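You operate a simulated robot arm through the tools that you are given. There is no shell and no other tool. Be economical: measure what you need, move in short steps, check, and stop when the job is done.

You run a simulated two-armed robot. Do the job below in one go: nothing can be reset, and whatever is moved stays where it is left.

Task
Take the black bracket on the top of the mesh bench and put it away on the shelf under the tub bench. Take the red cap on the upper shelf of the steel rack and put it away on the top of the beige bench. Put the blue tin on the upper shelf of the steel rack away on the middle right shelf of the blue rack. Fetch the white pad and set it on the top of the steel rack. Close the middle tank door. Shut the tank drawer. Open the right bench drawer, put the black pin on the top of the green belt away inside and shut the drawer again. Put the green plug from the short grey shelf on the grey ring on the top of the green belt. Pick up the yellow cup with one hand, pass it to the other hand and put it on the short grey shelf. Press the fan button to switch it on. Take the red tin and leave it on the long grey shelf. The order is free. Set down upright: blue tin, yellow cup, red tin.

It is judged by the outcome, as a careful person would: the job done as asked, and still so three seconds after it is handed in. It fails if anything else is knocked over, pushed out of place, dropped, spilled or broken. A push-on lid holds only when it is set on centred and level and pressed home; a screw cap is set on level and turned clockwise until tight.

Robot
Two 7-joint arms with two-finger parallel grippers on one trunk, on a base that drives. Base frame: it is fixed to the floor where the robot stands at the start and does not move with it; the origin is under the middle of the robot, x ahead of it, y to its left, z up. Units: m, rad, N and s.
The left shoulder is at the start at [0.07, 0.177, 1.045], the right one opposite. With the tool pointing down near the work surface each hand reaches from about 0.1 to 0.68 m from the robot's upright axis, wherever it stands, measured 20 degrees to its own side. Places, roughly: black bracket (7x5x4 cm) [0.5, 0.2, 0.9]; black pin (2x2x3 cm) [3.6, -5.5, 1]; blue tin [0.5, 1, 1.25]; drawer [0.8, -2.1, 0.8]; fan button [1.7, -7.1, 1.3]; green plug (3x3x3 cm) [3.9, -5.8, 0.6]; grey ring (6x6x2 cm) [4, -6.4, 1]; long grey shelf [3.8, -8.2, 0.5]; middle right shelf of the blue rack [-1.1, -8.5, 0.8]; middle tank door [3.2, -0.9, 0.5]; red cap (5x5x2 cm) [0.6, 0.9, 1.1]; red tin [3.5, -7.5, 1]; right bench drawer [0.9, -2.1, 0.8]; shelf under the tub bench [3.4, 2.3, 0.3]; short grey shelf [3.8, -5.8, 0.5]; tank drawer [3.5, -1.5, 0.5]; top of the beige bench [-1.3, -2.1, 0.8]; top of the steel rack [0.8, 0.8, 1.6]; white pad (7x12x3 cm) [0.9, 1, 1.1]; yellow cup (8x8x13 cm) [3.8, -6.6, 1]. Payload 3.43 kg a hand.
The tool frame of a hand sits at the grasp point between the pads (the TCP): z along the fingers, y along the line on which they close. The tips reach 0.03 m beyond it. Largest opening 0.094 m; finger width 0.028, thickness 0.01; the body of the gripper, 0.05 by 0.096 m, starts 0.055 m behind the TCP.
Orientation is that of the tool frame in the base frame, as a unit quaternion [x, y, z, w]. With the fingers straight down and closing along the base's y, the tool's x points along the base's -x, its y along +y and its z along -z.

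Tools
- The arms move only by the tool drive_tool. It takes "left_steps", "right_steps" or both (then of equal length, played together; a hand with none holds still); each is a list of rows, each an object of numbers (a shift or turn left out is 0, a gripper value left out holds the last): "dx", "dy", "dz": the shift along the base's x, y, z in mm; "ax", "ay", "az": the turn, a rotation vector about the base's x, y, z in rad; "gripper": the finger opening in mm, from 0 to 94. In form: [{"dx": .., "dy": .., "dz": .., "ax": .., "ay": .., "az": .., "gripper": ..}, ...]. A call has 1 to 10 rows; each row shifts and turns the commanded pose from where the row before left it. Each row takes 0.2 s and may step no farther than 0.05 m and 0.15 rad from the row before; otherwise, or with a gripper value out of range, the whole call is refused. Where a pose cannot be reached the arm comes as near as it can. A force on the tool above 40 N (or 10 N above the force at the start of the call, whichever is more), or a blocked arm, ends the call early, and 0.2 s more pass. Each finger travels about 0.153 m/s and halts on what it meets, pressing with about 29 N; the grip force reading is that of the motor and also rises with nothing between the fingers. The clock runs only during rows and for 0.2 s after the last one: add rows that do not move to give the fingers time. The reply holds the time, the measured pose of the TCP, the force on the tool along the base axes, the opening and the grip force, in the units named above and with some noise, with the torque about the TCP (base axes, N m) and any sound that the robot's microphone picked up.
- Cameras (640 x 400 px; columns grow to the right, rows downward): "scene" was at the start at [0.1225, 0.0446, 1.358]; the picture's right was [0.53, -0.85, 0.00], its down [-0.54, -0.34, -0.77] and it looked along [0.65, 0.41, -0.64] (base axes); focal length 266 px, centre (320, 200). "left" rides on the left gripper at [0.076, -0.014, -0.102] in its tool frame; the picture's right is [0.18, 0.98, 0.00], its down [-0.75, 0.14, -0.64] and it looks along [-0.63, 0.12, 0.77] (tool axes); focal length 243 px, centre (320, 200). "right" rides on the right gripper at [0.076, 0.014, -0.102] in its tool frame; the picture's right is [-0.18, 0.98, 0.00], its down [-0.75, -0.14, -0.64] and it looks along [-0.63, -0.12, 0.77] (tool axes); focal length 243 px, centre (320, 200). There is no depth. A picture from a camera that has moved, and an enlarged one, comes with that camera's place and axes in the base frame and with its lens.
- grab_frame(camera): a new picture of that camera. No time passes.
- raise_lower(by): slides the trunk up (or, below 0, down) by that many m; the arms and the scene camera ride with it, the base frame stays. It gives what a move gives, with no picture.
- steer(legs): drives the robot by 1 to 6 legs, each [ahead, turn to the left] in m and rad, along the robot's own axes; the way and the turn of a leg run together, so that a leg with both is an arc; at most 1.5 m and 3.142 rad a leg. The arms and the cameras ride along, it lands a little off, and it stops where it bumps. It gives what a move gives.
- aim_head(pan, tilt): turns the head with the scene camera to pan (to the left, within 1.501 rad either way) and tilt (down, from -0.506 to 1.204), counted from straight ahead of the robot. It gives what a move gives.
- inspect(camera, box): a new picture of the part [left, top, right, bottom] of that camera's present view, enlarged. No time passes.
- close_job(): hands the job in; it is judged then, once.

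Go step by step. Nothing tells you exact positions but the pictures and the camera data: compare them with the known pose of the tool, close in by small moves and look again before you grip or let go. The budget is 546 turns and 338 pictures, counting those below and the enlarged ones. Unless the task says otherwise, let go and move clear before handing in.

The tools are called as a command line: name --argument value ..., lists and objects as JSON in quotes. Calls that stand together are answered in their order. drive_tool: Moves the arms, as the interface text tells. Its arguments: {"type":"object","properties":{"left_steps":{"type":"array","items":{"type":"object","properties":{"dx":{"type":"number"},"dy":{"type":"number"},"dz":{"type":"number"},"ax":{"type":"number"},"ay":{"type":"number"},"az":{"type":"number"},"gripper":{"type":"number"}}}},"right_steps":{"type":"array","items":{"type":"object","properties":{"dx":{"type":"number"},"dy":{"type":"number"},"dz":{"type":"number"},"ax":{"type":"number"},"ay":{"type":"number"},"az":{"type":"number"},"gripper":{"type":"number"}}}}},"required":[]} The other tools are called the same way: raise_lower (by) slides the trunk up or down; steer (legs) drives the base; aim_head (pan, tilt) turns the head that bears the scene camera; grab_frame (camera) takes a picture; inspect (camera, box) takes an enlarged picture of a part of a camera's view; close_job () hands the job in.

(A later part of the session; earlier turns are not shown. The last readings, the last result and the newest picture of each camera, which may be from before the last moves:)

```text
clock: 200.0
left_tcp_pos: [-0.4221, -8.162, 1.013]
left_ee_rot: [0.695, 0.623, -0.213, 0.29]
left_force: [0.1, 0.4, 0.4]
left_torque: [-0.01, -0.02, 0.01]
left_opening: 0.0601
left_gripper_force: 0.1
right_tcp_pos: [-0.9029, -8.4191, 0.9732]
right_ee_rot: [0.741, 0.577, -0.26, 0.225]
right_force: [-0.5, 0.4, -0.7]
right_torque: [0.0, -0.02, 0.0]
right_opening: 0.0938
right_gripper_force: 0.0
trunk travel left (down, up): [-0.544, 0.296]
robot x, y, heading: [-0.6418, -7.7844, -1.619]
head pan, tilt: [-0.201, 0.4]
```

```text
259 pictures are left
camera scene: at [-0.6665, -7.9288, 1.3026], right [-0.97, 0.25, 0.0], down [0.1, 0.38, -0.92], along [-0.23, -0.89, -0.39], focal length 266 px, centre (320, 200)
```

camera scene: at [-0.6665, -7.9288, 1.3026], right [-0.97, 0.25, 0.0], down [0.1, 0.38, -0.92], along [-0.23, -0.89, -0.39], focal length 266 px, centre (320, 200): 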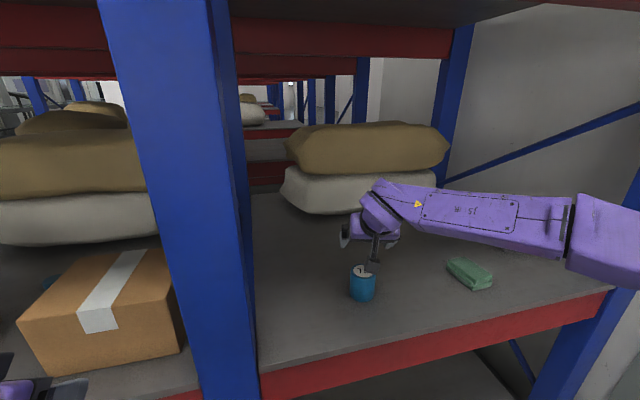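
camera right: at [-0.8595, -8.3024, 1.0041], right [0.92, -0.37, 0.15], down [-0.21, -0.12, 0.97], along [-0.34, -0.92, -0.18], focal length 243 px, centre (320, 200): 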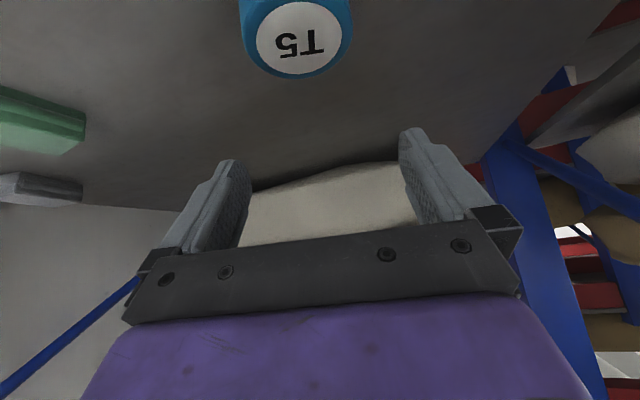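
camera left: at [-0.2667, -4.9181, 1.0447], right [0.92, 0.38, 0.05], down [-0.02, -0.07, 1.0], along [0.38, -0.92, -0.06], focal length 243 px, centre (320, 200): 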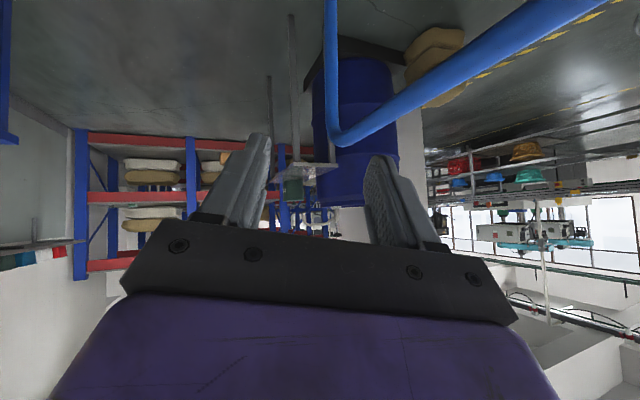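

The tin stands on the shelf. Retract, back off and look east toward the belt area.

drive_tool --right_steps '[{"dy": 45, "dz": 10}, {"dy": 45, "dz": 10}, {"dy": 45}, {"dy": 45}]'

steer --legs '[[-0.5, 0.0]]'

raise_lower --by 0.28

aim_head --pan 1.3 --tilt 0.4

grab_frame --camera "scene"

```text
clock: 201.0
left_tcp_pos: [-0.4223, -8.1596, 1.0141]
left_ee_rot: [0.694, 0.623, -0.214, 0.291]
left_force: [-0.2, -0.2, -0.1]
left_torque: [0.04, -0.04, 0.0]
left_opening: 0.0601
left_gripper_force: 0.0
right_tcp_pos: [-0.9005, -8.2352, 0.9926]
right_ee_rot: [0.742, 0.576, -0.259, 0.225]
right_force: [-0.4, 1.6, 0.5]
right_torque: [0.0, -0.04, 0.02]
right_opening: 0.0941
right_gripper_force: 0.1
trunk travel left (down, up): [-0.544, 0.296]
robot x, y, heading: [-0.637, -7.7855, -1.621]
head pan, tilt: [-0.201, 0.4]
```

```text
clock: 203.9
left_tcp_pos: [-0.3958, -7.6588, 1.0137]
left_ee_rot: [0.694, 0.623, -0.213, 0.29]
left_force: [-0.5, 0.2, 0.9]
left_torque: [-0.01, 0.0, 0.04]
left_opening: 0.06
left_gripper_force: 0.1
right_tcp_pos: [-0.8755, -7.7347, 0.9937]
right_ee_rot: [0.742, 0.576, -0.26, 0.225]
right_force: [-0.6, -0.2, 0.4]
right_torque: [0.02, -0.04, 0.03]
right_opening: 0.0939
right_gripper_force: 0.0
trunk travel left (down, up): [-0.544, 0.296]
robot x, y, heading: [-0.6162, -7.2868, -1.622]
head pan, tilt: [-0.201, 0.4]
```

```text
clock: 206.8
left_tcp_pos: [-0.396, -7.6597, 1.2922]
left_ee_rot: [0.695, 0.622, -0.214, 0.29]
left_force: [-0.6, -0.4, -0.2]
left_torque: [-0.01, -0.02, -0.01]
left_opening: 0.06
left_gripper_force: 0.2
right_tcp_pos: [-0.874, -7.7349, 1.2738]
right_ee_rot: [0.743, 0.575, -0.26, 0.223]
right_force: [0.3, -0.3, 0.2]
right_torque: [-0.01, -0.01, 0.02]
right_opening: 0.0941
right_gripper_force: 0.0
trunk travel left (down, up): [-0.824, 0.016]
robot x, y, heading: [-0.6176, -7.2854, -1.622]
head pan, tilt: [-0.201, 0.4]
```

```text
clock: 208.3
left_tcp_pos: [-0.3959, -7.6611, 1.2933]
left_ee_rot: [0.695, 0.622, -0.214, 0.289]
left_force: [0.5, 0.3, 0.6]
left_torque: [0.0, 0.01, 0.0]
left_opening: 0.0601
left_gripper_force: 0.1
right_tcp_pos: [-0.8749, -7.7359, 1.2722]
right_ee_rot: [0.742, 0.576, -0.26, 0.224]
right_force: [-0.2, 0.2, 0.1]
right_torque: [-0.02, 0.02, 0.01]
right_opening: 0.0941
right_gripper_force: 0.0
trunk travel left (down, up): [-0.824, 0.016]
robot x, y, heading: [-0.6151, -7.2853, -1.62]
head pan, tilt: [1.3, 0.4]
```

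```text
258 pictures are left
camera scene: at [-0.5307, -7.3667, 1.5826], right [-0.32, -0.95, 0.0], down [-0.37, 0.12, -0.92], along [0.87, -0.29, -0.39], focal length 266 px, centre (320, 200)
```

scene: 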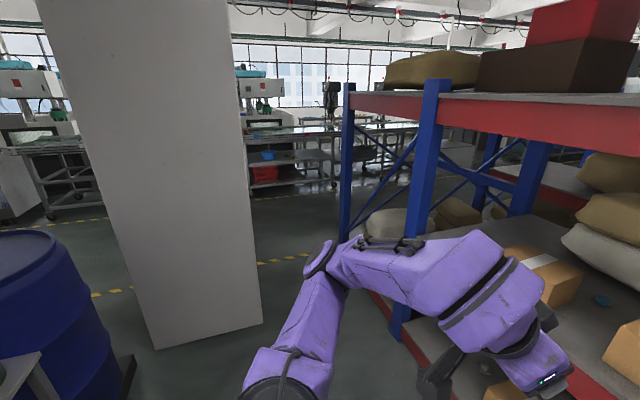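

There is a corridor of about 0.9 m between the pillar (x 0.96–1.66, y -6.7..-7.42) and the rack. I'll line up with it, then stretch the arms forward so the elbows come in.

steer --legs '[[0, 0.94], [0.9, 0], [0, 0.68]]'

aim_head --pan 0.0 --tilt 0.5

grab_frame --camera "scene"

```text
clock: 214.8
left_tcp_pos: [0.4458, -7.8335, 1.2938]
left_ee_rot: [0.338, 0.869, -0.06, 0.357]
left_force: [-0.4, -0.2, 0.3]
left_torque: [0.01, -0.02, -0.01]
left_opening: 0.06
left_gripper_force: 0.0
right_tcp_pos: [0.2227, -8.2657, 1.2763]
right_ee_rot: [0.405, 0.847, -0.128, 0.32]
right_force: [0.7, 0.7, 0.1]
right_torque: [-0.02, 0.0, 0.0]
right_opening: 0.0941
right_gripper_force: 0.1
trunk travel left (down, up): [-0.824, 0.016]
robot x, y, heading: [0.014, -7.7949, -0.692]
head pan, tilt: [1.3, 0.4]
stopped in leg 2: the robot was blocked; the commanded pose is now the measured one
```

```text
clock: 216.3
left_tcp_pos: [0.447, -7.8331, 1.2947]
left_ee_rot: [0.338, 0.869, -0.061, 0.356]
left_force: [0.1, 0.0, 0.7]
left_torque: [-0.03, -0.01, -0.02]
left_opening: 0.0601
left_gripper_force: 0.0
right_tcp_pos: [0.223, -8.2645, 1.2759]
right_ee_rot: [0.404, 0.847, -0.128, 0.321]
right_force: [0.5, -0.1, 0.7]
right_torque: [0.02, 0.0, 0.0]
right_opening: 0.0939
right_gripper_force: 0.1
trunk travel left (down, up): [-0.824, 0.016]
robot x, y, heading: [0.0189, -7.7959, -0.683]
head pan, tilt: [0.0, 0.499]
```

```text
257 pictures are left
camera scene: at [0.1235, -7.8776, 1.574], right [-0.63, -0.77, 0.0], down [-0.37, 0.3, -0.88], along [0.68, -0.56, -0.47], focal length 266 px, centre (320, 200)
```

scene: 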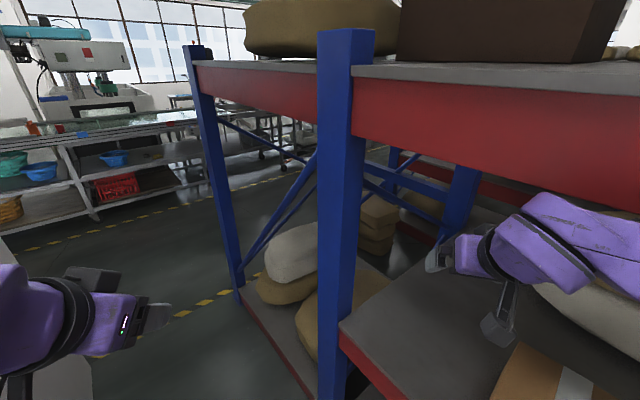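

Blocked by the right arm at the rack. Back up slightly and turn.

steer --legs '[[-0.15, 0.0]]'

aim_head --pan -0.7 --tilt 0.7

grab_frame --camera "scene"

```text
clock: 217.7
left_tcp_pos: [0.3328, -7.7427, 1.2938]
left_ee_rot: [0.34, 0.87, -0.059, 0.353]
left_force: [1.0, 0.7, -0.3]
left_torque: [-0.01, -0.03, 0.0]
left_opening: 0.0601
left_gripper_force: 0.1
right_tcp_pos: [0.1082, -8.1749, 1.2734]
right_ee_rot: [0.404, 0.848, -0.127, 0.318]
right_force: [-0.1, 0.1, 0.0]
right_torque: [-0.03, 0.0, 0.03]
right_opening: 0.094
right_gripper_force: 0.0
trunk travel left (down, up): [-0.824, 0.016]
robot x, y, heading: [-0.0967, -7.6979, -0.691]
head pan, tilt: [0.0, 0.499]
```

```text
clock: 218.8
left_tcp_pos: [0.3316, -7.7432, 1.2939]
left_ee_rot: [0.34, 0.869, -0.059, 0.354]
left_force: [-0.1, -0.4, -0.3]
left_torque: [0.0, 0.0, 0.01]
left_opening: 0.0601
left_gripper_force: 0.0
right_tcp_pos: [0.1086, -8.1752, 1.2725]
right_ee_rot: [0.405, 0.848, -0.128, 0.318]
right_force: [0.0, 0.1, -0.1]
right_torque: [0.0, -0.01, -0.01]
right_opening: 0.0942
right_gripper_force: 0.0
trunk travel left (down, up): [-0.824, 0.016]
robot x, y, heading: [-0.1022, -7.6974, -0.695]
head pan, tilt: [-0.7, 0.7]
```

```text
256 pictures are left
camera scene: at [-0.0454, -7.8146, 1.5557], right [-0.98, -0.18, 0.0], down [-0.12, 0.63, -0.76], along [0.14, -0.75, -0.64], focal length 266 px, centre (320, 200)
```

scene: 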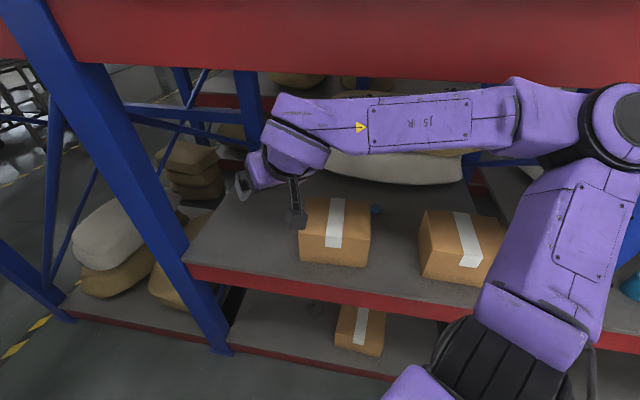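

steer --legs '[[0, 0.69]]'

drive_tool --right_steps '[{"dx": 35, "dy": 15}, {"dx": 35, "dy": 15}, {"dx": 35, "dy": 15}, {"dx": 35, "dy": 15}, {"dx": 35, "dy": 15}, {"dx": 35, "dy": 15}, {"dx": 35, "dy": 10}]' --left_steps '[{"dx": 40, "dy": -10}, {"dx": 40, "dy": -10}, {"dx": 40, "dy": -10}, {"dx": 40, "dy": -10}, {"dx": 40, "dy": -10}, {"dx": 40, "dy": -10}, {"dx": 40, "dy": -10}]'

aim_head --pan 0.0 --tilt 0.6

grab_frame --camera "scene"

```text
clock: 221.0
left_tcp_pos: [0.2594, -7.454, 1.2938]
left_ee_rot: [0.021, 0.933, 0.066, 0.353]
left_force: [0.6, 0.1, -0.4]
left_torque: [-0.02, -0.03, 0.02]
left_opening: 0.0601
left_gripper_force: 0.1
right_tcp_pos: [0.3661, -7.9293, 1.2731]
right_ee_rot: [0.092, 0.935, -0.012, 0.343]
right_force: [0.0, -1.1, -0.2]
right_torque: [-0.02, -0.03, 0.02]
right_opening: 0.0939
right_gripper_force: 0.0
trunk travel left (down, up): [-0.824, 0.016]
robot x, y, heading: [-0.101, -7.6952, 0.008]
head pan, tilt: [-0.7, 0.7]
```

```text
clock: 222.6
left_tcp_pos: [0.545, -7.5255, 1.2908]
left_ee_rot: [0.021, 0.934, 0.066, 0.351]
left_force: [-0.3, 1.0, -0.4]
left_torque: [-0.03, 0.05, 0.05]
left_opening: 0.06
left_gripper_force: 0.2
right_tcp_pos: [0.6125, -7.8281, 1.2704]
right_ee_rot: [0.091, 0.936, -0.011, 0.341]
right_force: [0.8, 0.4, 0.0]
right_torque: [0.02, 0.02, 0.0]
right_opening: 0.094
right_gripper_force: 0.1
trunk travel left (down, up): [-0.824, 0.016]
robot x, y, heading: [-0.0986, -7.6987, 0.012]
head pan, tilt: [-0.7, 0.7]
```

```text
clock: 223.7
left_tcp_pos: [0.5422, -7.5261, 1.2933]
left_ee_rot: [0.02, 0.933, 0.066, 0.353]
left_force: [0.2, -0.1, -0.1]
left_torque: [0.02, -0.02, 0.02]
left_opening: 0.0601
left_gripper_force: 0.0
right_tcp_pos: [0.6101, -7.8289, 1.2722]
right_ee_rot: [0.09, 0.935, -0.011, 0.343]
right_force: [0.3, -0.7, 0.8]
right_torque: [0.01, -0.05, 0.03]
right_opening: 0.0941
right_gripper_force: 0.1
trunk travel left (down, up): [-0.824, 0.016]
robot x, y, heading: [-0.0979, -7.6965, 0.008]
head pan, tilt: [0.0, 0.6]
```

```text
255 pictures are left
camera scene: at [0.039, -7.6975, 1.5644], right [0.01, -1.0, 0.0], down [-0.57, 0.0, -0.82], along [0.82, 0.01, -0.57], focal length 266 px, centre (320, 200)
```

scene: 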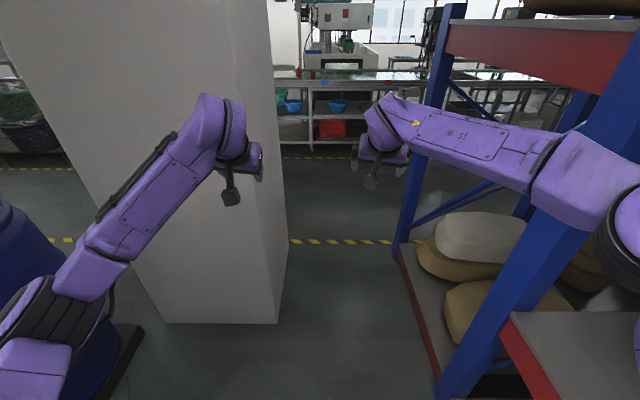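

I'll stretch the arms further ahead to narrow the elbows.

drive_tool --right_steps '[{"dx": 30, "dy": -10, "ay": -0.12}, {"dx": 30, "dy": -10, "ay": -0.12}, {"dx": 30, "dy": -10, "ay": -0.12}, {"dx": 30, "dy": -10, "ay": -0.12}, {"dx": 30}, {"dx": 30}]' --left_steps '[{"dx": 35, "ay": -0.12}, {"dx": 35, "ay": -0.12}, {"dx": 35, "ay": -0.12}, {"dx": 35, "ay": -0.12}, {"dx": 35}, {"dx": 35}]'

grab_frame --camera "scene"

```text
clock: 225.1
left_tcp_pos: [0.7064, -7.4953, 1.3545]
left_ee_rot: [0.038, 0.836, 0.081, 0.542]
left_force: [-0.9, 0.2, 0.3]
left_torque: [0.01, 0.01, -0.02]
left_opening: 0.0597
left_gripper_force: 0.1
left hand out of reach, approached as far as the arm can: row 3, 4, 5, 6
right_tcp_pos: [0.7587, -7.8694, 1.2714]
right_ee_rot: [0.09, 0.827, 0.012, 0.555]
right_force: [-0.3, 0.1, 0.6]
right_torque: [0.04, -0.01, 0.05]
right_opening: 0.0941
right_gripper_force: 0.0
right hand out of reach, approached as far as the arm can: row 6
trunk travel left (down, up): [-0.824, 0.016]
robot x, y, heading: [-0.0992, -7.6979, 0.007]
head pan, tilt: [0.0, 0.6]
```

```text
254 pictures are left
camera scene: at [0.0385, -7.6987, 1.5644], right [0.01, -1.0, 0.0], down [-0.56, 0.0, -0.83], along [0.83, 0.01, -0.56], focal length 266 px, centre (320, 200)
```

scene: 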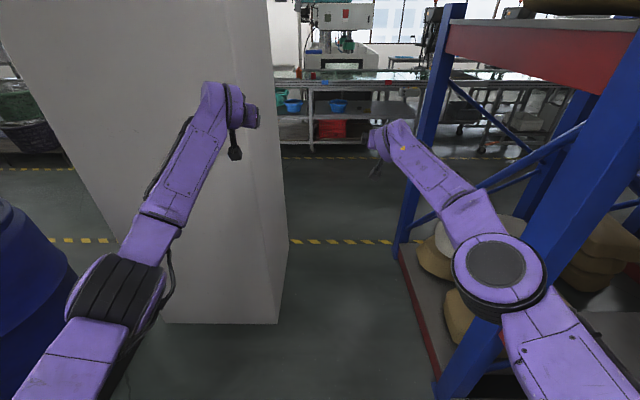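

The straightened arms now need only about ±0.3 m. I'll back up, make an S-curve to centre on y ≈ -7.84, then check.

steer --legs '[[-0.4, 0], [0.4, -0.35], [0.4, 0.35]]'

grab_frame --camera "scene"

```text
clock: 231.8
left_tcp_pos: [1.1038, -7.6117, 1.3543]
left_ee_rot: [0.031, 0.836, 0.086, 0.541]
left_force: [-0.6, -0.6, 0.2]
left_torque: [-0.03, 0.0, 0.0]
left_opening: 0.06
left_gripper_force: 0.0
right_tcp_pos: [1.1614, -7.9856, 1.273]
right_ee_rot: [0.083, 0.827, 0.016, 0.556]
right_force: [0.4, 1.8, -0.9]
right_torque: [-0.01, -0.03, 0.02]
right_opening: 0.0941
right_gripper_force: 0.1
trunk travel left (down, up): [-0.824, 0.016]
robot x, y, heading: [0.303, -7.8289, 0.022]
head pan, tilt: [0.0, 0.6]
```

```text
253 pictures are left
camera scene: at [0.4388, -7.8247, 1.5645], right [0.02, -1.0, 0.0], down [-0.56, -0.01, -0.83], along [0.83, 0.02, -0.56], focal length 266 px, centre (320, 200)
```

scene: 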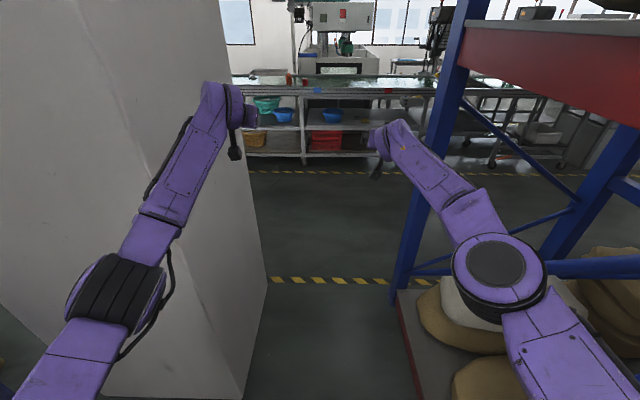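

steer --legs '[[0.9, -0.035]]'

grab_frame --camera "scene"

```text
clock: 236.6
left_tcp_pos: [2.0143, -7.6191, 1.3535]
left_ee_rot: [0.041, 0.835, 0.079, 0.542]
left_force: [0.1, 0.2, 0.3]
left_torque: [0.01, 0.02, -0.02]
left_opening: 0.06
left_gripper_force: 0.1
right_tcp_pos: [2.0626, -7.9955, 1.2723]
right_ee_rot: [0.094, 0.826, 0.009, 0.556]
right_force: [-0.3, -0.1, -0.1]
right_torque: [0.02, -0.01, -0.04]
right_opening: 0.0942
right_gripper_force: 0.0
trunk travel left (down, up): [-0.824, 0.016]
robot x, y, heading: [1.207, -7.812, -0.004]
head pan, tilt: [0.0, 0.6]
```

```text
252 pictures are left
camera scene: at [1.3438, -7.8175, 1.5645], right [0.0, -1.0, 0.0], down [-0.56, 0.0, -0.83], along [0.83, 0.0, -0.56], focal length 266 px, centre (320, 200)
```

scene: 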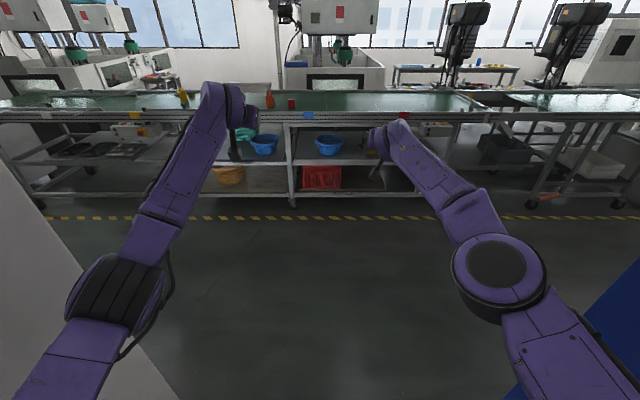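

Through the corridor; the green belt is ahead (front about x 3.5). I'll pull the arms back, then go to the pillar's east face for the fan button.

steer --legs '[[1.2, 0.0]]'

drive_tool --right_steps '[{"dx": -45, "ay": 0.12}, {"dx": -45, "ay": 0.12}, {"dx": -45, "ay": 0.12}, {"dx": -45, "ay": 0.12}, {"dx": -45}, {"dx": -45}, {"dx": -45}, {"dx": -45}]' --left_steps '[{"dx": -45, "ay": 0.12}, {"dx": -45, "ay": 0.12}, {"dx": -45, "ay": 0.12}, {"dx": -45, "ay": 0.12}, {"dx": -45}, {"dx": -45}, {"dx": -30, "dy": 20}, {"dx": -10, "dy": 30}]'

steer --legs '[[0, 1.571], [0.7, 0], [0, 1.571]]'

aim_head --pan 0.0 --tilt 0.2

grab_frame --camera "scene"

```text
clock: 242.7
left_tcp_pos: [3.2166, -7.6416, 1.3541]
left_ee_rot: [0.047, 0.835, 0.075, 0.543]
left_force: [-0.6, -0.7, -0.3]
left_torque: [-0.03, -0.01, 0.01]
left_opening: 0.0598
left_gripper_force: 0.2
right_tcp_pos: [3.2585, -8.0169, 1.2723]
right_ee_rot: [0.099, 0.825, 0.005, 0.556]
right_force: [0.4, 0.3, 0.9]
right_torque: [0.01, 0.01, 0.01]
right_opening: 0.094
right_gripper_force: 0.0
trunk travel left (down, up): [-0.824, 0.016]
robot x, y, heading: [2.4039, -7.8253, -0.015]
head pan, tilt: [0.0, 0.6]
```

```text
clock: 244.5
left_tcp_pos: [2.9033, -7.5897, 1.3549]
left_ee_rot: [0.063, 0.94, 0.061, 0.329]
left_force: [-0.1, -0.1, 0.3]
left_torque: [-0.02, -0.03, 0.01]
left_opening: 0.0598
left_gripper_force: 0.0
right_tcp_pos: [2.892, -8.0121, 1.2726]
right_ee_rot: [0.098, 0.933, -0.021, 0.344]
right_force: [0.0, -0.7, 0.2]
right_torque: [-0.01, -0.06, 0.01]
right_opening: 0.094
right_gripper_force: 0.0
trunk travel left (down, up): [-0.824, 0.016]
robot x, y, heading: [2.407, -7.8248, -0.013]
head pan, tilt: [0.0, 0.6]
```

```text
clock: 256.0
left_tcp_pos: [1.9096, -7.3708, 1.3527]
left_ee_rot: [0.941, -0.056, -0.328, 0.064]
left_force: [0.7, 0.0, 0.3]
left_torque: [0.01, -0.01, -0.03]
left_opening: 0.0599
left_gripper_force: 0.0
right_tcp_pos: [1.9117, -6.9483, 1.2717]
right_ee_rot: [0.935, -0.09, -0.344, -0.017]
right_force: [-0.1, -0.3, 0.3]
right_torque: [-0.02, -0.01, -0.02]
right_opening: 0.094
right_gripper_force: 0.0
trunk travel left (down, up): [-0.824, 0.016]
robot x, y, heading: [2.4047, -7.1283, -3.141]
head pan, tilt: [0.0, 0.6]
```

```text
clock: 256.9
left_tcp_pos: [1.909, -7.371, 1.3555]
left_ee_rot: [0.941, -0.056, -0.328, 0.064]
left_force: [0.0, -1.0, 0.0]
left_torque: [0.0, 0.01, 0.03]
left_opening: 0.06
left_gripper_force: 0.0
right_tcp_pos: [1.9137, -6.9481, 1.2704]
right_ee_rot: [0.934, -0.09, -0.344, -0.017]
right_force: [0.4, -0.3, 0.8]
right_torque: [-0.06, 0.0, 0.0]
right_opening: 0.0938
right_gripper_force: 0.1
trunk travel left (down, up): [-0.824, 0.016]
robot x, y, heading: [2.4048, -7.1267, -3.14]
head pan, tilt: [0.0, 0.201]
```

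```text
251 pictures are left
camera scene: at [2.2635, -7.1298, 1.6011], right [0.0, 1.0, 0.0], down [0.2, 0.0, -0.98], along [-0.98, 0.0, -0.2], focal length 266 px, centre (320, 200)
```

scene: 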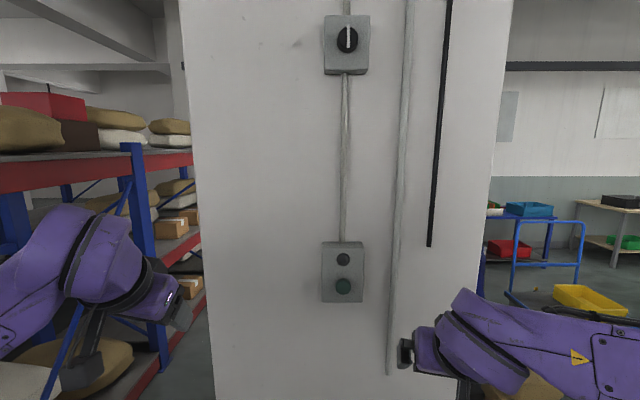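

inspect --camera "scene" --box '[280, 225, 400, 300]'

```text
5.33 times, centred on (340, 262) of scene
camera zoom: at [2.2635, -7.1298, 1.6011], right [0.0, 1.0, 0.0], down [0.2, 0.0, -0.98], along [-0.98, 0.0, -0.2], focal length 1416 px, centre (213, -133)
```

zoom: 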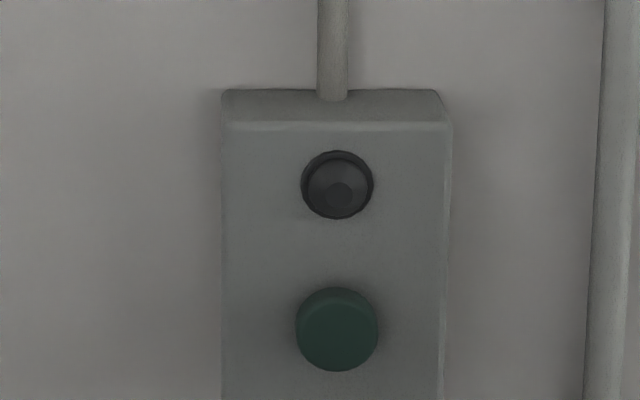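

A lamp above and a green button below at about (1.72, -7.08, 1.29). I'll close the right gripper, point it straight at the button and look.

drive_tool --right_steps '[{"ay": 0.145, "dy": -20, "gripper": 0}, {"ay": 0.145, "dy": -20}, {"ay": 0.145, "dy": -20}, {"ay": 0.145, "dy": -20}, {"ay": 0.145, "dy": -20}, {"ay": 0.145, "dy": -20, "dz": 10}, {"az": 0.09, "dy": -10, "dz": 12}, {}]'

aim_head --pan 0.0 --tilt 0.5

grab_frame --camera "scene"

grab_frame --camera "right"

```text
clock: 258.7
left_tcp_pos: [1.9095, -7.3701, 1.3537]
left_ee_rot: [0.941, -0.055, -0.328, 0.065]
left_force: [0.1, 0.5, 0.3]
left_torque: [0.0, -0.01, 0.01]
left_opening: 0.0599
left_gripper_force: 0.1
right_tcp_pos: [1.9131, -7.0784, 1.2927]
right_ee_rot: [0.706, -0.057, -0.704, 0.055]
right_force: [0.6, 0.2, 0.7]
right_torque: [-0.01, -0.01, 0.01]
right_opening: 0.0002
right_gripper_force: 29.5
trunk travel left (down, up): [-0.824, 0.016]
robot x, y, heading: [2.407, -7.127, -3.141]
head pan, tilt: [0.0, 0.201]
```

```text
clock: 259.5
left_tcp_pos: [1.9094, -7.3709, 1.3543]
left_ee_rot: [0.941, -0.055, -0.328, 0.064]
left_force: [0.0, -0.3, 0.3]
left_torque: [-0.01, 0.01, 0.0]
left_opening: 0.0598
left_gripper_force: 0.2
right_tcp_pos: [1.912, -7.0778, 1.2931]
right_ee_rot: [0.706, -0.057, -0.704, 0.055]
right_force: [0.6, 0.1, -0.4]
right_torque: [-0.02, -0.01, -0.03]
right_opening: 0.0
right_gripper_force: 29.4
trunk travel left (down, up): [-0.824, 0.016]
robot x, y, heading: [2.4063, -7.127, -3.139]
head pan, tilt: [0.0, 0.499]
```

```text
249 pictures are left
camera scene: at [2.2655, -7.1305, 1.5735], right [0.0, 1.0, 0.0], down [0.48, 0.0, -0.88], along [-0.88, 0.0, -0.48], focal length 266 px, centre (320, 200)
```

scene: 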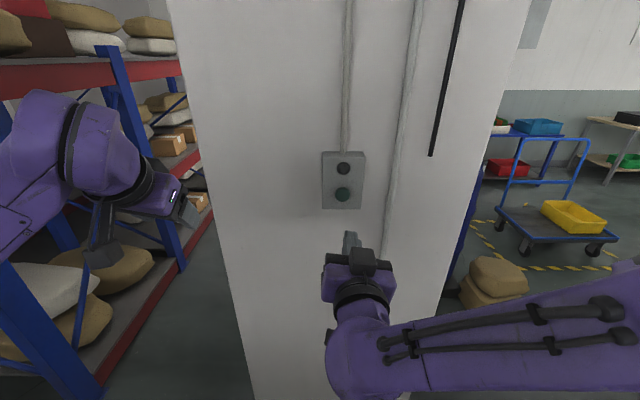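

```text
248 pictures are left
camera right: at [2.0157, -7.1051, 1.2215], right [0.0, -0.94, 0.34], down [0.64, 0.26, 0.72], along [-0.77, 0.22, 0.6], focal length 243 px, centre (320, 200)
```

right: 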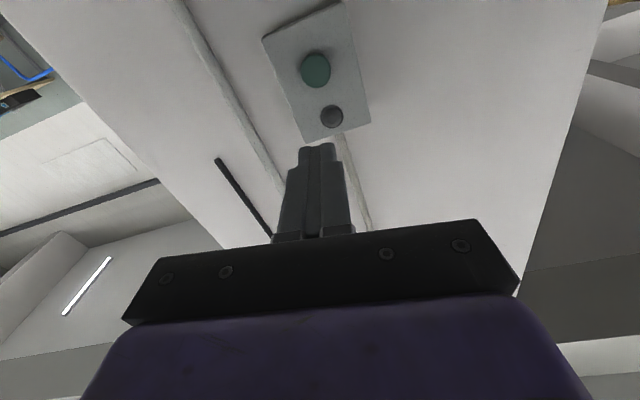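

Aligned with the green button. Advance carefully.

drive_tool --right_steps '[{"dx": -40, "dz": -6}, {"dx": -40}, {"dx": -40}, {"dx": -15}, {}]'

inspect --camera "scene" --box '[280, 140, 440, 240]'

grab_frame --camera "right"

```text
clock: 260.7
left_tcp_pos: [1.9102, -7.3699, 1.3536]
left_ee_rot: [0.941, -0.056, -0.328, 0.064]
left_force: [0.6, 0.4, -0.4]
left_torque: [-0.02, -0.03, 0.0]
left_opening: 0.0601
left_gripper_force: 0.1
right_tcp_pos: [1.7766, -7.0779, 1.2874]
right_ee_rot: [0.706, -0.057, -0.704, 0.054]
right_force: [-0.7, 1.1, -0.9]
right_torque: [0.04, 0.0, 0.01]
right_opening: 0.0001
right_gripper_force: 28.6
trunk travel left (down, up): [-0.824, 0.016]
robot x, y, heading: [2.4045, -7.1297, -3.141]
head pan, tilt: [0.0, 0.499]
```

```text
4.00 times, centred on (360, 190) of scene
camera zoom: at [2.2661, -7.1298, 1.5735], right [0.0, 1.0, 0.0], down [0.48, 0.0, -0.88], along [-0.88, 0.0, -0.48], focal length 1062 px, centre (160, 240)
```

zoom: 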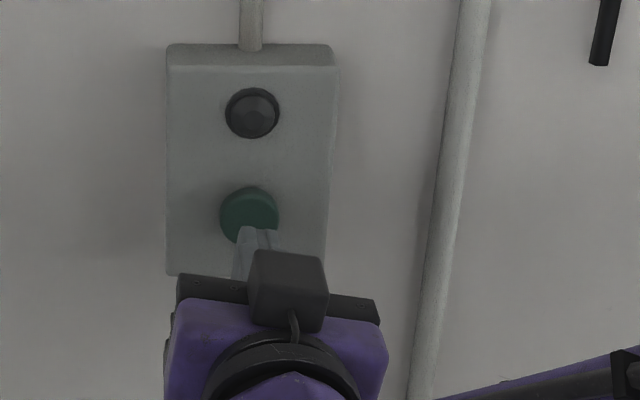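

```text
246 pictures are left
camera right: at [1.8805, -7.1045, 1.2158], right [0.0, -0.94, 0.34], down [0.64, 0.26, 0.72], along [-0.77, 0.22, 0.6], focal length 243 px, centre (320, 200)
```

right: 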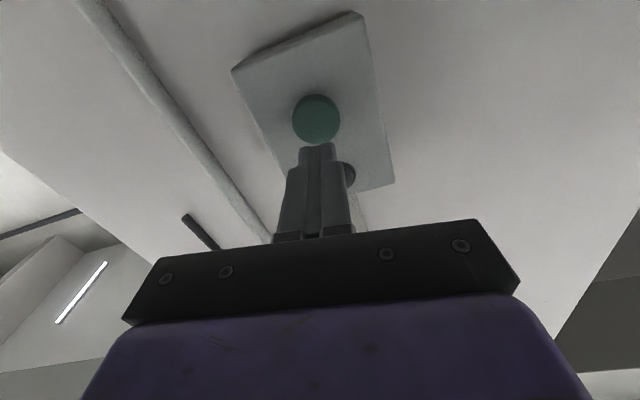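

drive_tool --right_steps '[{"dx": -10, "dz": -5}, {"dx": -8}, {"dx": -6}, {"dx": -5}, {}]'

inspect --camera "scene" --box '[280, 140, 440, 240]'

```text
clock: 261.9
left_tcp_pos: [1.9093, -7.3704, 1.353]
left_ee_rot: [0.941, -0.056, -0.329, 0.064]
left_force: [0.3, 0.6, 0.0]
left_torque: [0.01, 0.02, -0.01]
left_opening: 0.06
left_gripper_force: 0.0
right_tcp_pos: [1.7485, -7.0767, 1.2821]
right_ee_rot: [0.706, -0.057, -0.704, 0.054]
right_force: [1.4, -0.5, -0.1]
right_torque: [-0.02, -0.01, -0.01]
right_opening: 0.0002
right_gripper_force: 29.3
trunk travel left (down, up): [-0.824, 0.016]
robot x, y, heading: [2.407, -7.1275, -3.137]
head pan, tilt: [0.0, 0.499]
```

```text
4.00 times, centred on (360, 190) of scene
camera zoom: at [2.2657, -7.1297, 1.5735], right [0.0, 1.0, 0.0], down [0.48, 0.0, -0.88], along [-0.88, 0.0, -0.48], focal length 1062 px, centre (160, 240)
```

zoom: 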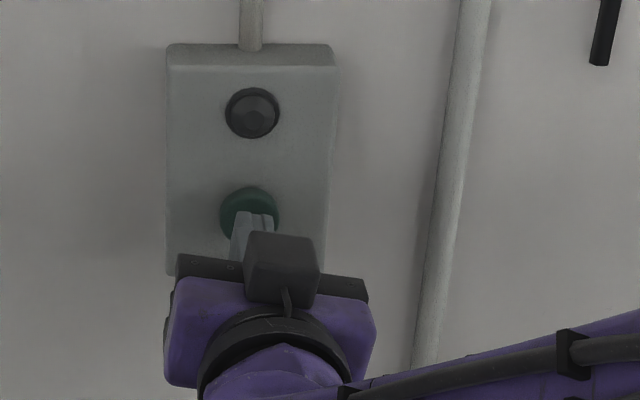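

drive_tool --right_steps '[{"dx": -5}, {"dx": -4}, {"dx": -4}, {}]'

inspect --camera "scene" --box '[280, 140, 440, 240]'

```text
clock: 262.9
left_tcp_pos: [1.9098, -7.3715, 1.3539]
left_ee_rot: [0.941, -0.056, -0.328, 0.064]
left_force: [-0.2, 0.0, -0.3]
left_torque: [0.02, 0.02, 0.01]
left_opening: 0.06
left_gripper_force: 0.1
right_tcp_pos: [1.736, -7.0775, 1.2822]
right_ee_rot: [0.706, -0.057, -0.704, 0.055]
right_force: [1.1, -0.3, -1.1]
right_torque: [0.01, -0.01, 0.03]
right_opening: 0.0002
right_gripper_force: 29.0
trunk travel left (down, up): [-0.824, 0.016]
robot x, y, heading: [2.4027, -7.1265, -3.136]
head pan, tilt: [0.0, 0.499]
```

```text
4.00 times, centred on (360, 190) of scene
camera zoom: at [2.266, -7.1298, 1.5735], right [0.0, 1.0, 0.0], down [0.48, 0.0, -0.88], along [-0.88, 0.0, -0.48], focal length 1062 px, centre (160, 240)
```

zoom: 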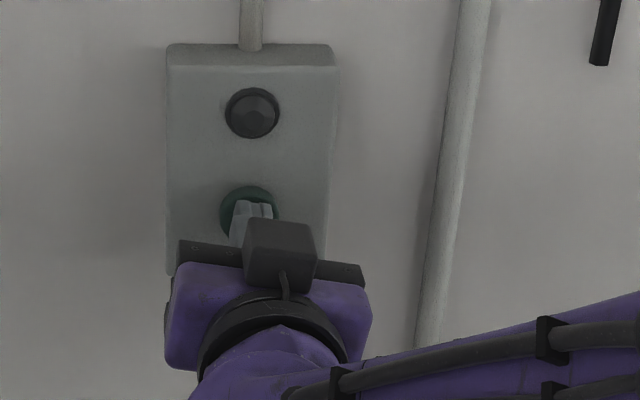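

drive_tool --right_steps '[{"dx": -4}, {"dx": -4}, {"dx": -4}, {"dx": -3}, {}]'

inspect --camera "scene" --box '[280, 140, 440, 240]'

```text
clock: 264.1
left_tcp_pos: [1.9159, -7.3696, 1.3573]
left_ee_rot: [0.94, -0.055, -0.331, 0.065]
left_force: [0.2, 0.5, -0.2]
left_torque: [-0.02, 0.0, 0.0]
left_opening: 0.0602
left_gripper_force: 0.3
right_tcp_pos: [1.7277, -7.0773, 1.2834]
right_ee_rot: [0.706, -0.056, -0.704, 0.055]
right_force: [31.4, 0.6, -16.4]
right_torque: [0.0, -0.59, -0.01]
right_opening: 0.0
right_gripper_force: 28.7
trunk travel left (down, up): [-0.824, 0.016]
robot x, y, heading: [2.4064, -7.1284, -3.14]
head pan, tilt: [0.0, 0.499]
heard: click
```

```text
4.00 times, centred on (360, 190) of scene
camera zoom: at [2.2736, -7.1292, 1.574], right [0.0, 1.0, 0.0], down [0.47, 0.0, -0.88], along [-0.88, 0.0, -0.47], focal length 1062 px, centre (160, 240)
```

zoom: 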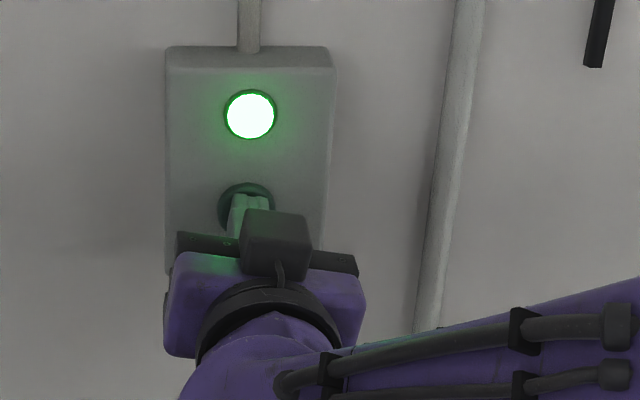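

The click sounded and the lamp lit: the fan is on. Retract, reset the hand's pitch, and turn to the belt.

drive_tool --right_steps '[{"dx": 30}, {"dx": 45}, {"dx": 45, "ay": -0.145}, {"dx": 30, "ay": -0.145}, {"dx": 20, "ay": -0.145}, {"ay": -0.145}, {"ay": -0.145, "gripper": 94}, {"ay": -0.145}]'

steer --legs '[[0, -1.571], [0, -1.571]]'

aim_head --pan 0.0 --tilt 0.45

grab_frame --camera "scene"

```text
clock: 265.9
left_tcp_pos: [1.9087, -7.3689, 1.3538]
left_ee_rot: [0.941, -0.056, -0.328, 0.064]
left_force: [-0.2, 0.0, 0.1]
left_torque: [-0.04, 0.02, 0.01]
left_opening: 0.0602
left_gripper_force: 0.1
right_tcp_pos: [1.8918, -7.0772, 1.2831]
right_ee_rot: [0.937, -0.075, -0.34, 0.026]
right_force: [0.7, 0.5, 0.3]
right_torque: [0.0, 0.0, 0.02]
right_opening: 0.0941
right_gripper_force: 0.1
trunk travel left (down, up): [-0.824, 0.016]
robot x, y, heading: [2.4074, -7.1256, -3.134]
head pan, tilt: [0.0, 0.499]
```

```text
clock: 273.9
left_tcp_pos: [2.9026, -6.8845, 1.3529]
left_ee_rot: [0.055, 0.941, 0.063, 0.329]
left_force: [-0.2, 0.0, -0.4]
left_torque: [-0.02, 0.02, -0.01]
left_opening: 0.0597
left_gripper_force: 0.1
right_tcp_pos: [2.9229, -7.1767, 1.2833]
right_ee_rot: [0.074, 0.937, 0.025, 0.341]
right_force: [-0.3, 0.2, -0.9]
right_torque: [-0.02, -0.03, 0.0]
right_opening: 0.0939
right_gripper_force: 0.1
trunk travel left (down, up): [-0.824, 0.016]
robot x, y, heading: [2.409, -7.1286, 0.007]
head pan, tilt: [0.0, 0.499]
```

```text
clock: 274.5
left_tcp_pos: [2.9038, -6.8848, 1.3554]
left_ee_rot: [0.055, 0.941, 0.064, 0.328]
left_force: [-0.3, -0.5, -0.1]
left_torque: [-0.01, 0.02, 0.05]
left_opening: 0.0601
left_gripper_force: 0.0
right_tcp_pos: [2.9227, -7.1778, 1.2821]
right_ee_rot: [0.073, 0.937, 0.025, 0.341]
right_force: [-0.2, -0.1, 0.4]
right_torque: [0.01, 0.0, 0.01]
right_opening: 0.0939
right_gripper_force: 0.2
trunk travel left (down, up): [-0.824, 0.016]
robot x, y, heading: [2.405, -7.1274, 0.008]
head pan, tilt: [0.0, 0.45]
```

```text
242 pictures are left
camera scene: at [2.5489, -7.1282, 1.5779], right [0.01, -1.0, 0.0], down [-0.44, 0.0, -0.9], along [0.9, 0.0, -0.44], focal length 266 px, centre (320, 200)
```

scene: 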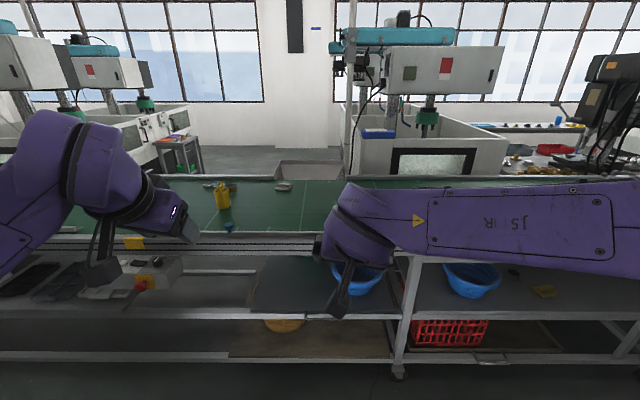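

drive_tool --right_steps '[{"dy": -45}, {"dy": -45}, {"dy": -45}, {"dy": -45}, {"dy": -40, "dx": -20}, {"dx": -40, "dz": -20}]' --left_steps '[{"dy": 45}, {"dy": 45}, {"dy": 45}, {"dy": 30, "dz": -20}, {"dx": -40, "dz": -20}, {"dx": -40}]'

grab_frame --camera "scene"

```text
clock: 275.9
left_tcp_pos: [2.818, -6.7239, 1.3153]
left_ee_rot: [0.053, 0.941, 0.065, 0.329]
left_force: [-0.4, 0.2, -0.6]
left_torque: [0.02, -0.02, 0.0]
left_opening: 0.0598
left_gripper_force: 0.0
right_tcp_pos: [2.8623, -7.401, 1.2647]
right_ee_rot: [0.073, 0.936, 0.026, 0.343]
right_force: [0.3, 0.2, 0.0]
right_torque: [-0.02, -0.01, 0.03]
right_opening: 0.094
right_gripper_force: 0.1
trunk travel left (down, up): [-0.824, 0.016]
robot x, y, heading: [2.408, -7.1295, 0.006]
head pan, tilt: [0.0, 0.45]
```

```text
241 pictures are left
camera scene: at [2.5446, -7.1297, 1.5784], right [0.01, -1.0, 0.0], down [-0.43, 0.0, -0.9], along [0.9, 0.01, -0.43], focal length 266 px, centre (320, 200)
```

scene: 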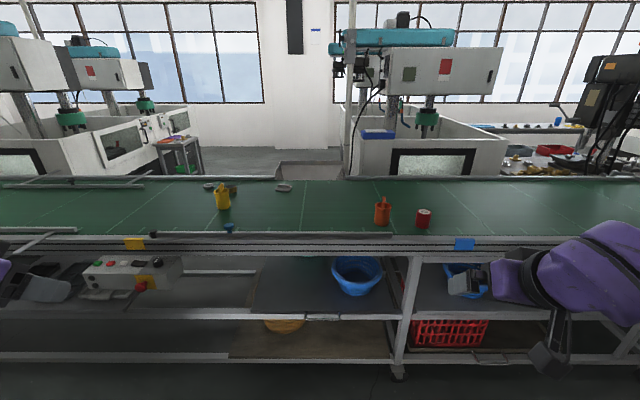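

Red tin at about (3.62, -7.61) on the belt (z ≈ 0.93), cup at (3.80, -6.59). I move in front of the red tin for the right hand.

steer --legs '[[0.354, -0.98], [0.354, 0.98]]'

raise_lower --by -0.15

aim_head --pan -0.2 --tilt 0.7

grab_frame --camera "scene"

grab_frame --camera "right"

```text
clock: 281.3
left_tcp_pos: [3.4302, -7.0457, 1.3146]
left_ee_rot: [0.056, 0.941, 0.064, 0.327]
left_force: [0.2, 0.1, -0.3]
left_torque: [0.02, 0.01, 0.0]
left_opening: 0.0599
left_gripper_force: 0.0
right_tcp_pos: [3.4707, -7.7216, 1.2648]
right_ee_rot: [0.076, 0.937, 0.025, 0.341]
right_force: [0.3, 0.7, 0.2]
right_torque: [-0.01, -0.06, 0.0]
right_opening: 0.0942
right_gripper_force: 0.0
trunk travel left (down, up): [-0.824, 0.016]
robot x, y, heading: [3.015, -7.4474, -0.005]
head pan, tilt: [0.0, 0.45]
```

```text
clock: 283.1
left_tcp_pos: [3.4322, -7.0445, 1.165]
left_ee_rot: [0.056, 0.941, 0.063, 0.328]
left_force: [-1.0, 0.3, -0.9]
left_torque: [-0.05, 0.0, -0.02]
left_opening: 0.06
left_gripper_force: 0.0
right_tcp_pos: [3.4708, -7.7232, 1.1153]
right_ee_rot: [0.076, 0.937, 0.024, 0.339]
right_force: [-0.4, 0.0, 1.4]
right_torque: [0.0, -0.02, 0.01]
right_opening: 0.0939
right_gripper_force: 0.1
trunk travel left (down, up): [-0.674, 0.166]
robot x, y, heading: [3.0174, -7.4516, -0.0]
head pan, tilt: [0.0, 0.45]
```

```text
clock: 283.8
left_tcp_pos: [3.4312, -7.044, 1.1649]
left_ee_rot: [0.056, 0.941, 0.064, 0.328]
left_force: [-0.3, -0.3, -0.2]
left_torque: [0.03, 0.02, -0.01]
left_opening: 0.0601
left_gripper_force: 0.0
right_tcp_pos: [3.471, -7.7229, 1.1153]
right_ee_rot: [0.077, 0.937, 0.023, 0.34]
right_force: [-0.4, 0.3, -0.5]
right_torque: [0.0, 0.0, 0.0]
right_opening: 0.0939
right_gripper_force: 0.1
trunk travel left (down, up): [-0.674, 0.166]
robot x, y, heading: [3.0132, -7.4522, -0.001]
head pan, tilt: [-0.201, 0.7]
```

```text
240 pictures are left
camera scene: at [3.1483, -7.469, 1.4058], right [-0.2, -0.98, 0.0], down [-0.63, 0.13, -0.77], along [0.75, -0.16, -0.64], focal length 266 px, centre (320, 200)
```

scene: 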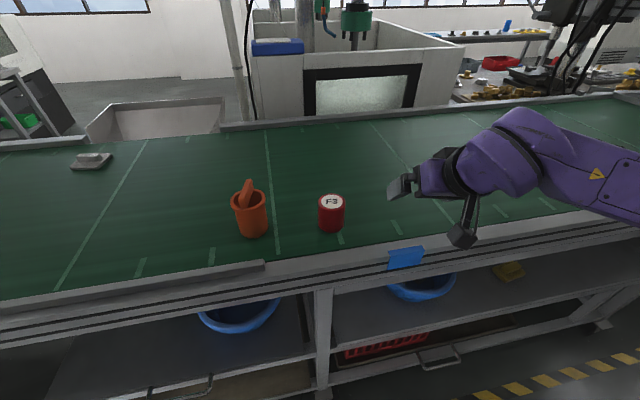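

```text
239 pictures are left
camera right: at [3.3509, -7.6966, 1.1474], right [0.26, 0.94, 0.21], down [0.14, -0.26, 0.96], along [0.95, -0.22, -0.2], focal length 243 px, centre (320, 200)
```

right: 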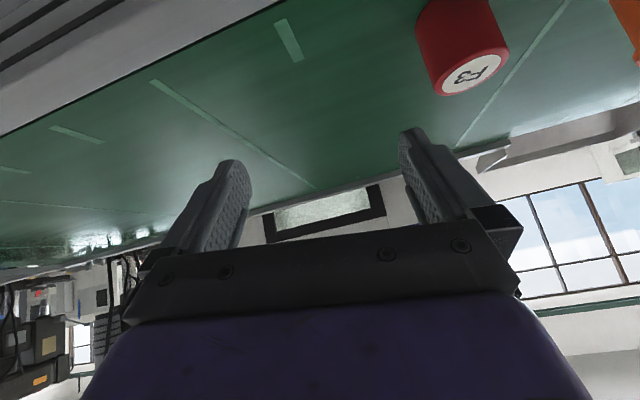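

Tin top centre at about (3.579, -7.585, 1.025). I straighten the right hand's roll and move over it.

drive_tool --right_steps '[{"az": 0.127, "dy": 25, "dx": 20}, {"ax": -0.098, "dx": 20, "dy": 25}, {"dx": 25, "dy": 30}, {"dx": 25, "dy": 30}, {"dx": 18, "dy": 28}, {}]'

grab_frame --camera "right"

grab_frame --camera "scene"

```text
clock: 285.2
left_tcp_pos: [3.4299, -7.046, 1.1658]
left_ee_rot: [0.057, 0.941, 0.065, 0.328]
left_force: [1.0, 1.0, 0.8]
left_torque: [-0.02, -0.02, 0.02]
left_opening: 0.06
left_gripper_force: 0.0
right_tcp_pos: [3.5776, -7.587, 1.1137]
right_ee_rot: [0.001, 0.941, 0.0, 0.338]
right_force: [-0.6, -0.1, 0.0]
right_torque: [0.0, -0.03, 0.02]
right_opening: 0.0937
right_gripper_force: 0.1
trunk travel left (down, up): [-0.674, 0.166]
robot x, y, heading: [3.0171, -7.4493, -0.005]
head pan, tilt: [-0.201, 0.7]
```

```text
238 pictures are left
camera right: at [3.4553, -7.5729, 1.1459], right [0.14, 0.98, 0.12], down [0.17, -0.14, 0.97], along [0.97, -0.12, -0.19], focal length 243 px, centre (320, 200)
```

right: 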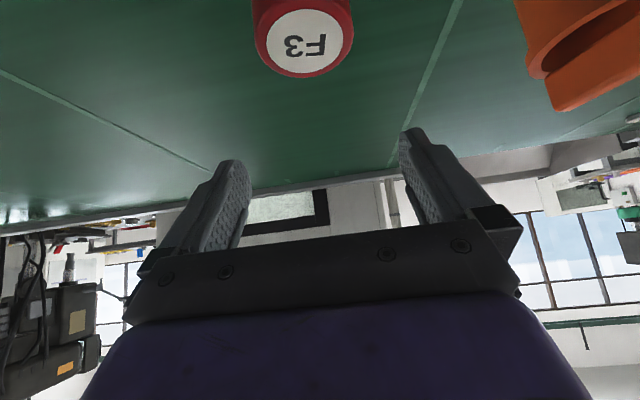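

```text
237 pictures are left
camera scene: at [3.1476, -7.4703, 1.4058], right [-0.2, -0.98, 0.0], down [-0.63, 0.13, -0.77], along [0.75, -0.15, -0.64], focal length 266 px, centre (320, 200)
```

scene: 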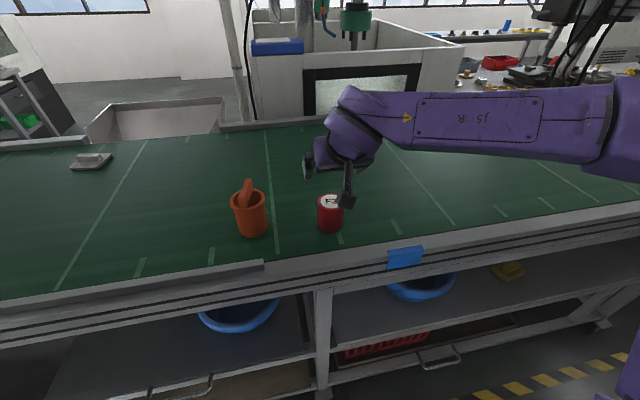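

Centred. Descend and grip.

drive_tool --right_steps '[{"dz": -40}, {"dz": -40}, {"dz": -20}, {"dz": -10}, {}, {"gripper": 60}, {"gripper": 40}, {}, {}]'

grab_frame --camera "right"

```text
clock: 287.2
left_tcp_pos: [3.4317, -7.0446, 1.1643]
left_ee_rot: [0.057, 0.941, 0.064, 0.328]
left_force: [0.1, -0.1, 0.1]
left_torque: [0.02, -0.02, 0.0]
left_opening: 0.06
left_gripper_force: 0.0
right_tcp_pos: [3.5778, -7.5847, 1.0058]
right_ee_rot: [0.0, 0.941, 0.001, 0.338]
right_force: [-0.3, -2.3, 0.0]
right_torque: [-0.05, -0.04, -0.04]
right_opening: 0.0652
right_gripper_force: 29.0
trunk travel left (down, up): [-0.674, 0.166]
robot x, y, heading: [3.016, -7.4527, -0.005]
head pan, tilt: [-0.201, 0.7]
```

```text
236 pictures are left
camera right: at [3.4558, -7.5715, 1.0363], right [0.14, 0.98, 0.12], down [0.17, -0.14, 0.97], along [0.97, -0.12, -0.19], focal length 243 px, centre (320, 200)
```

right: 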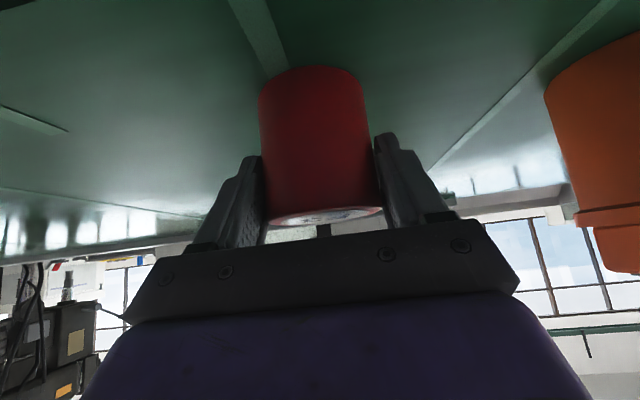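

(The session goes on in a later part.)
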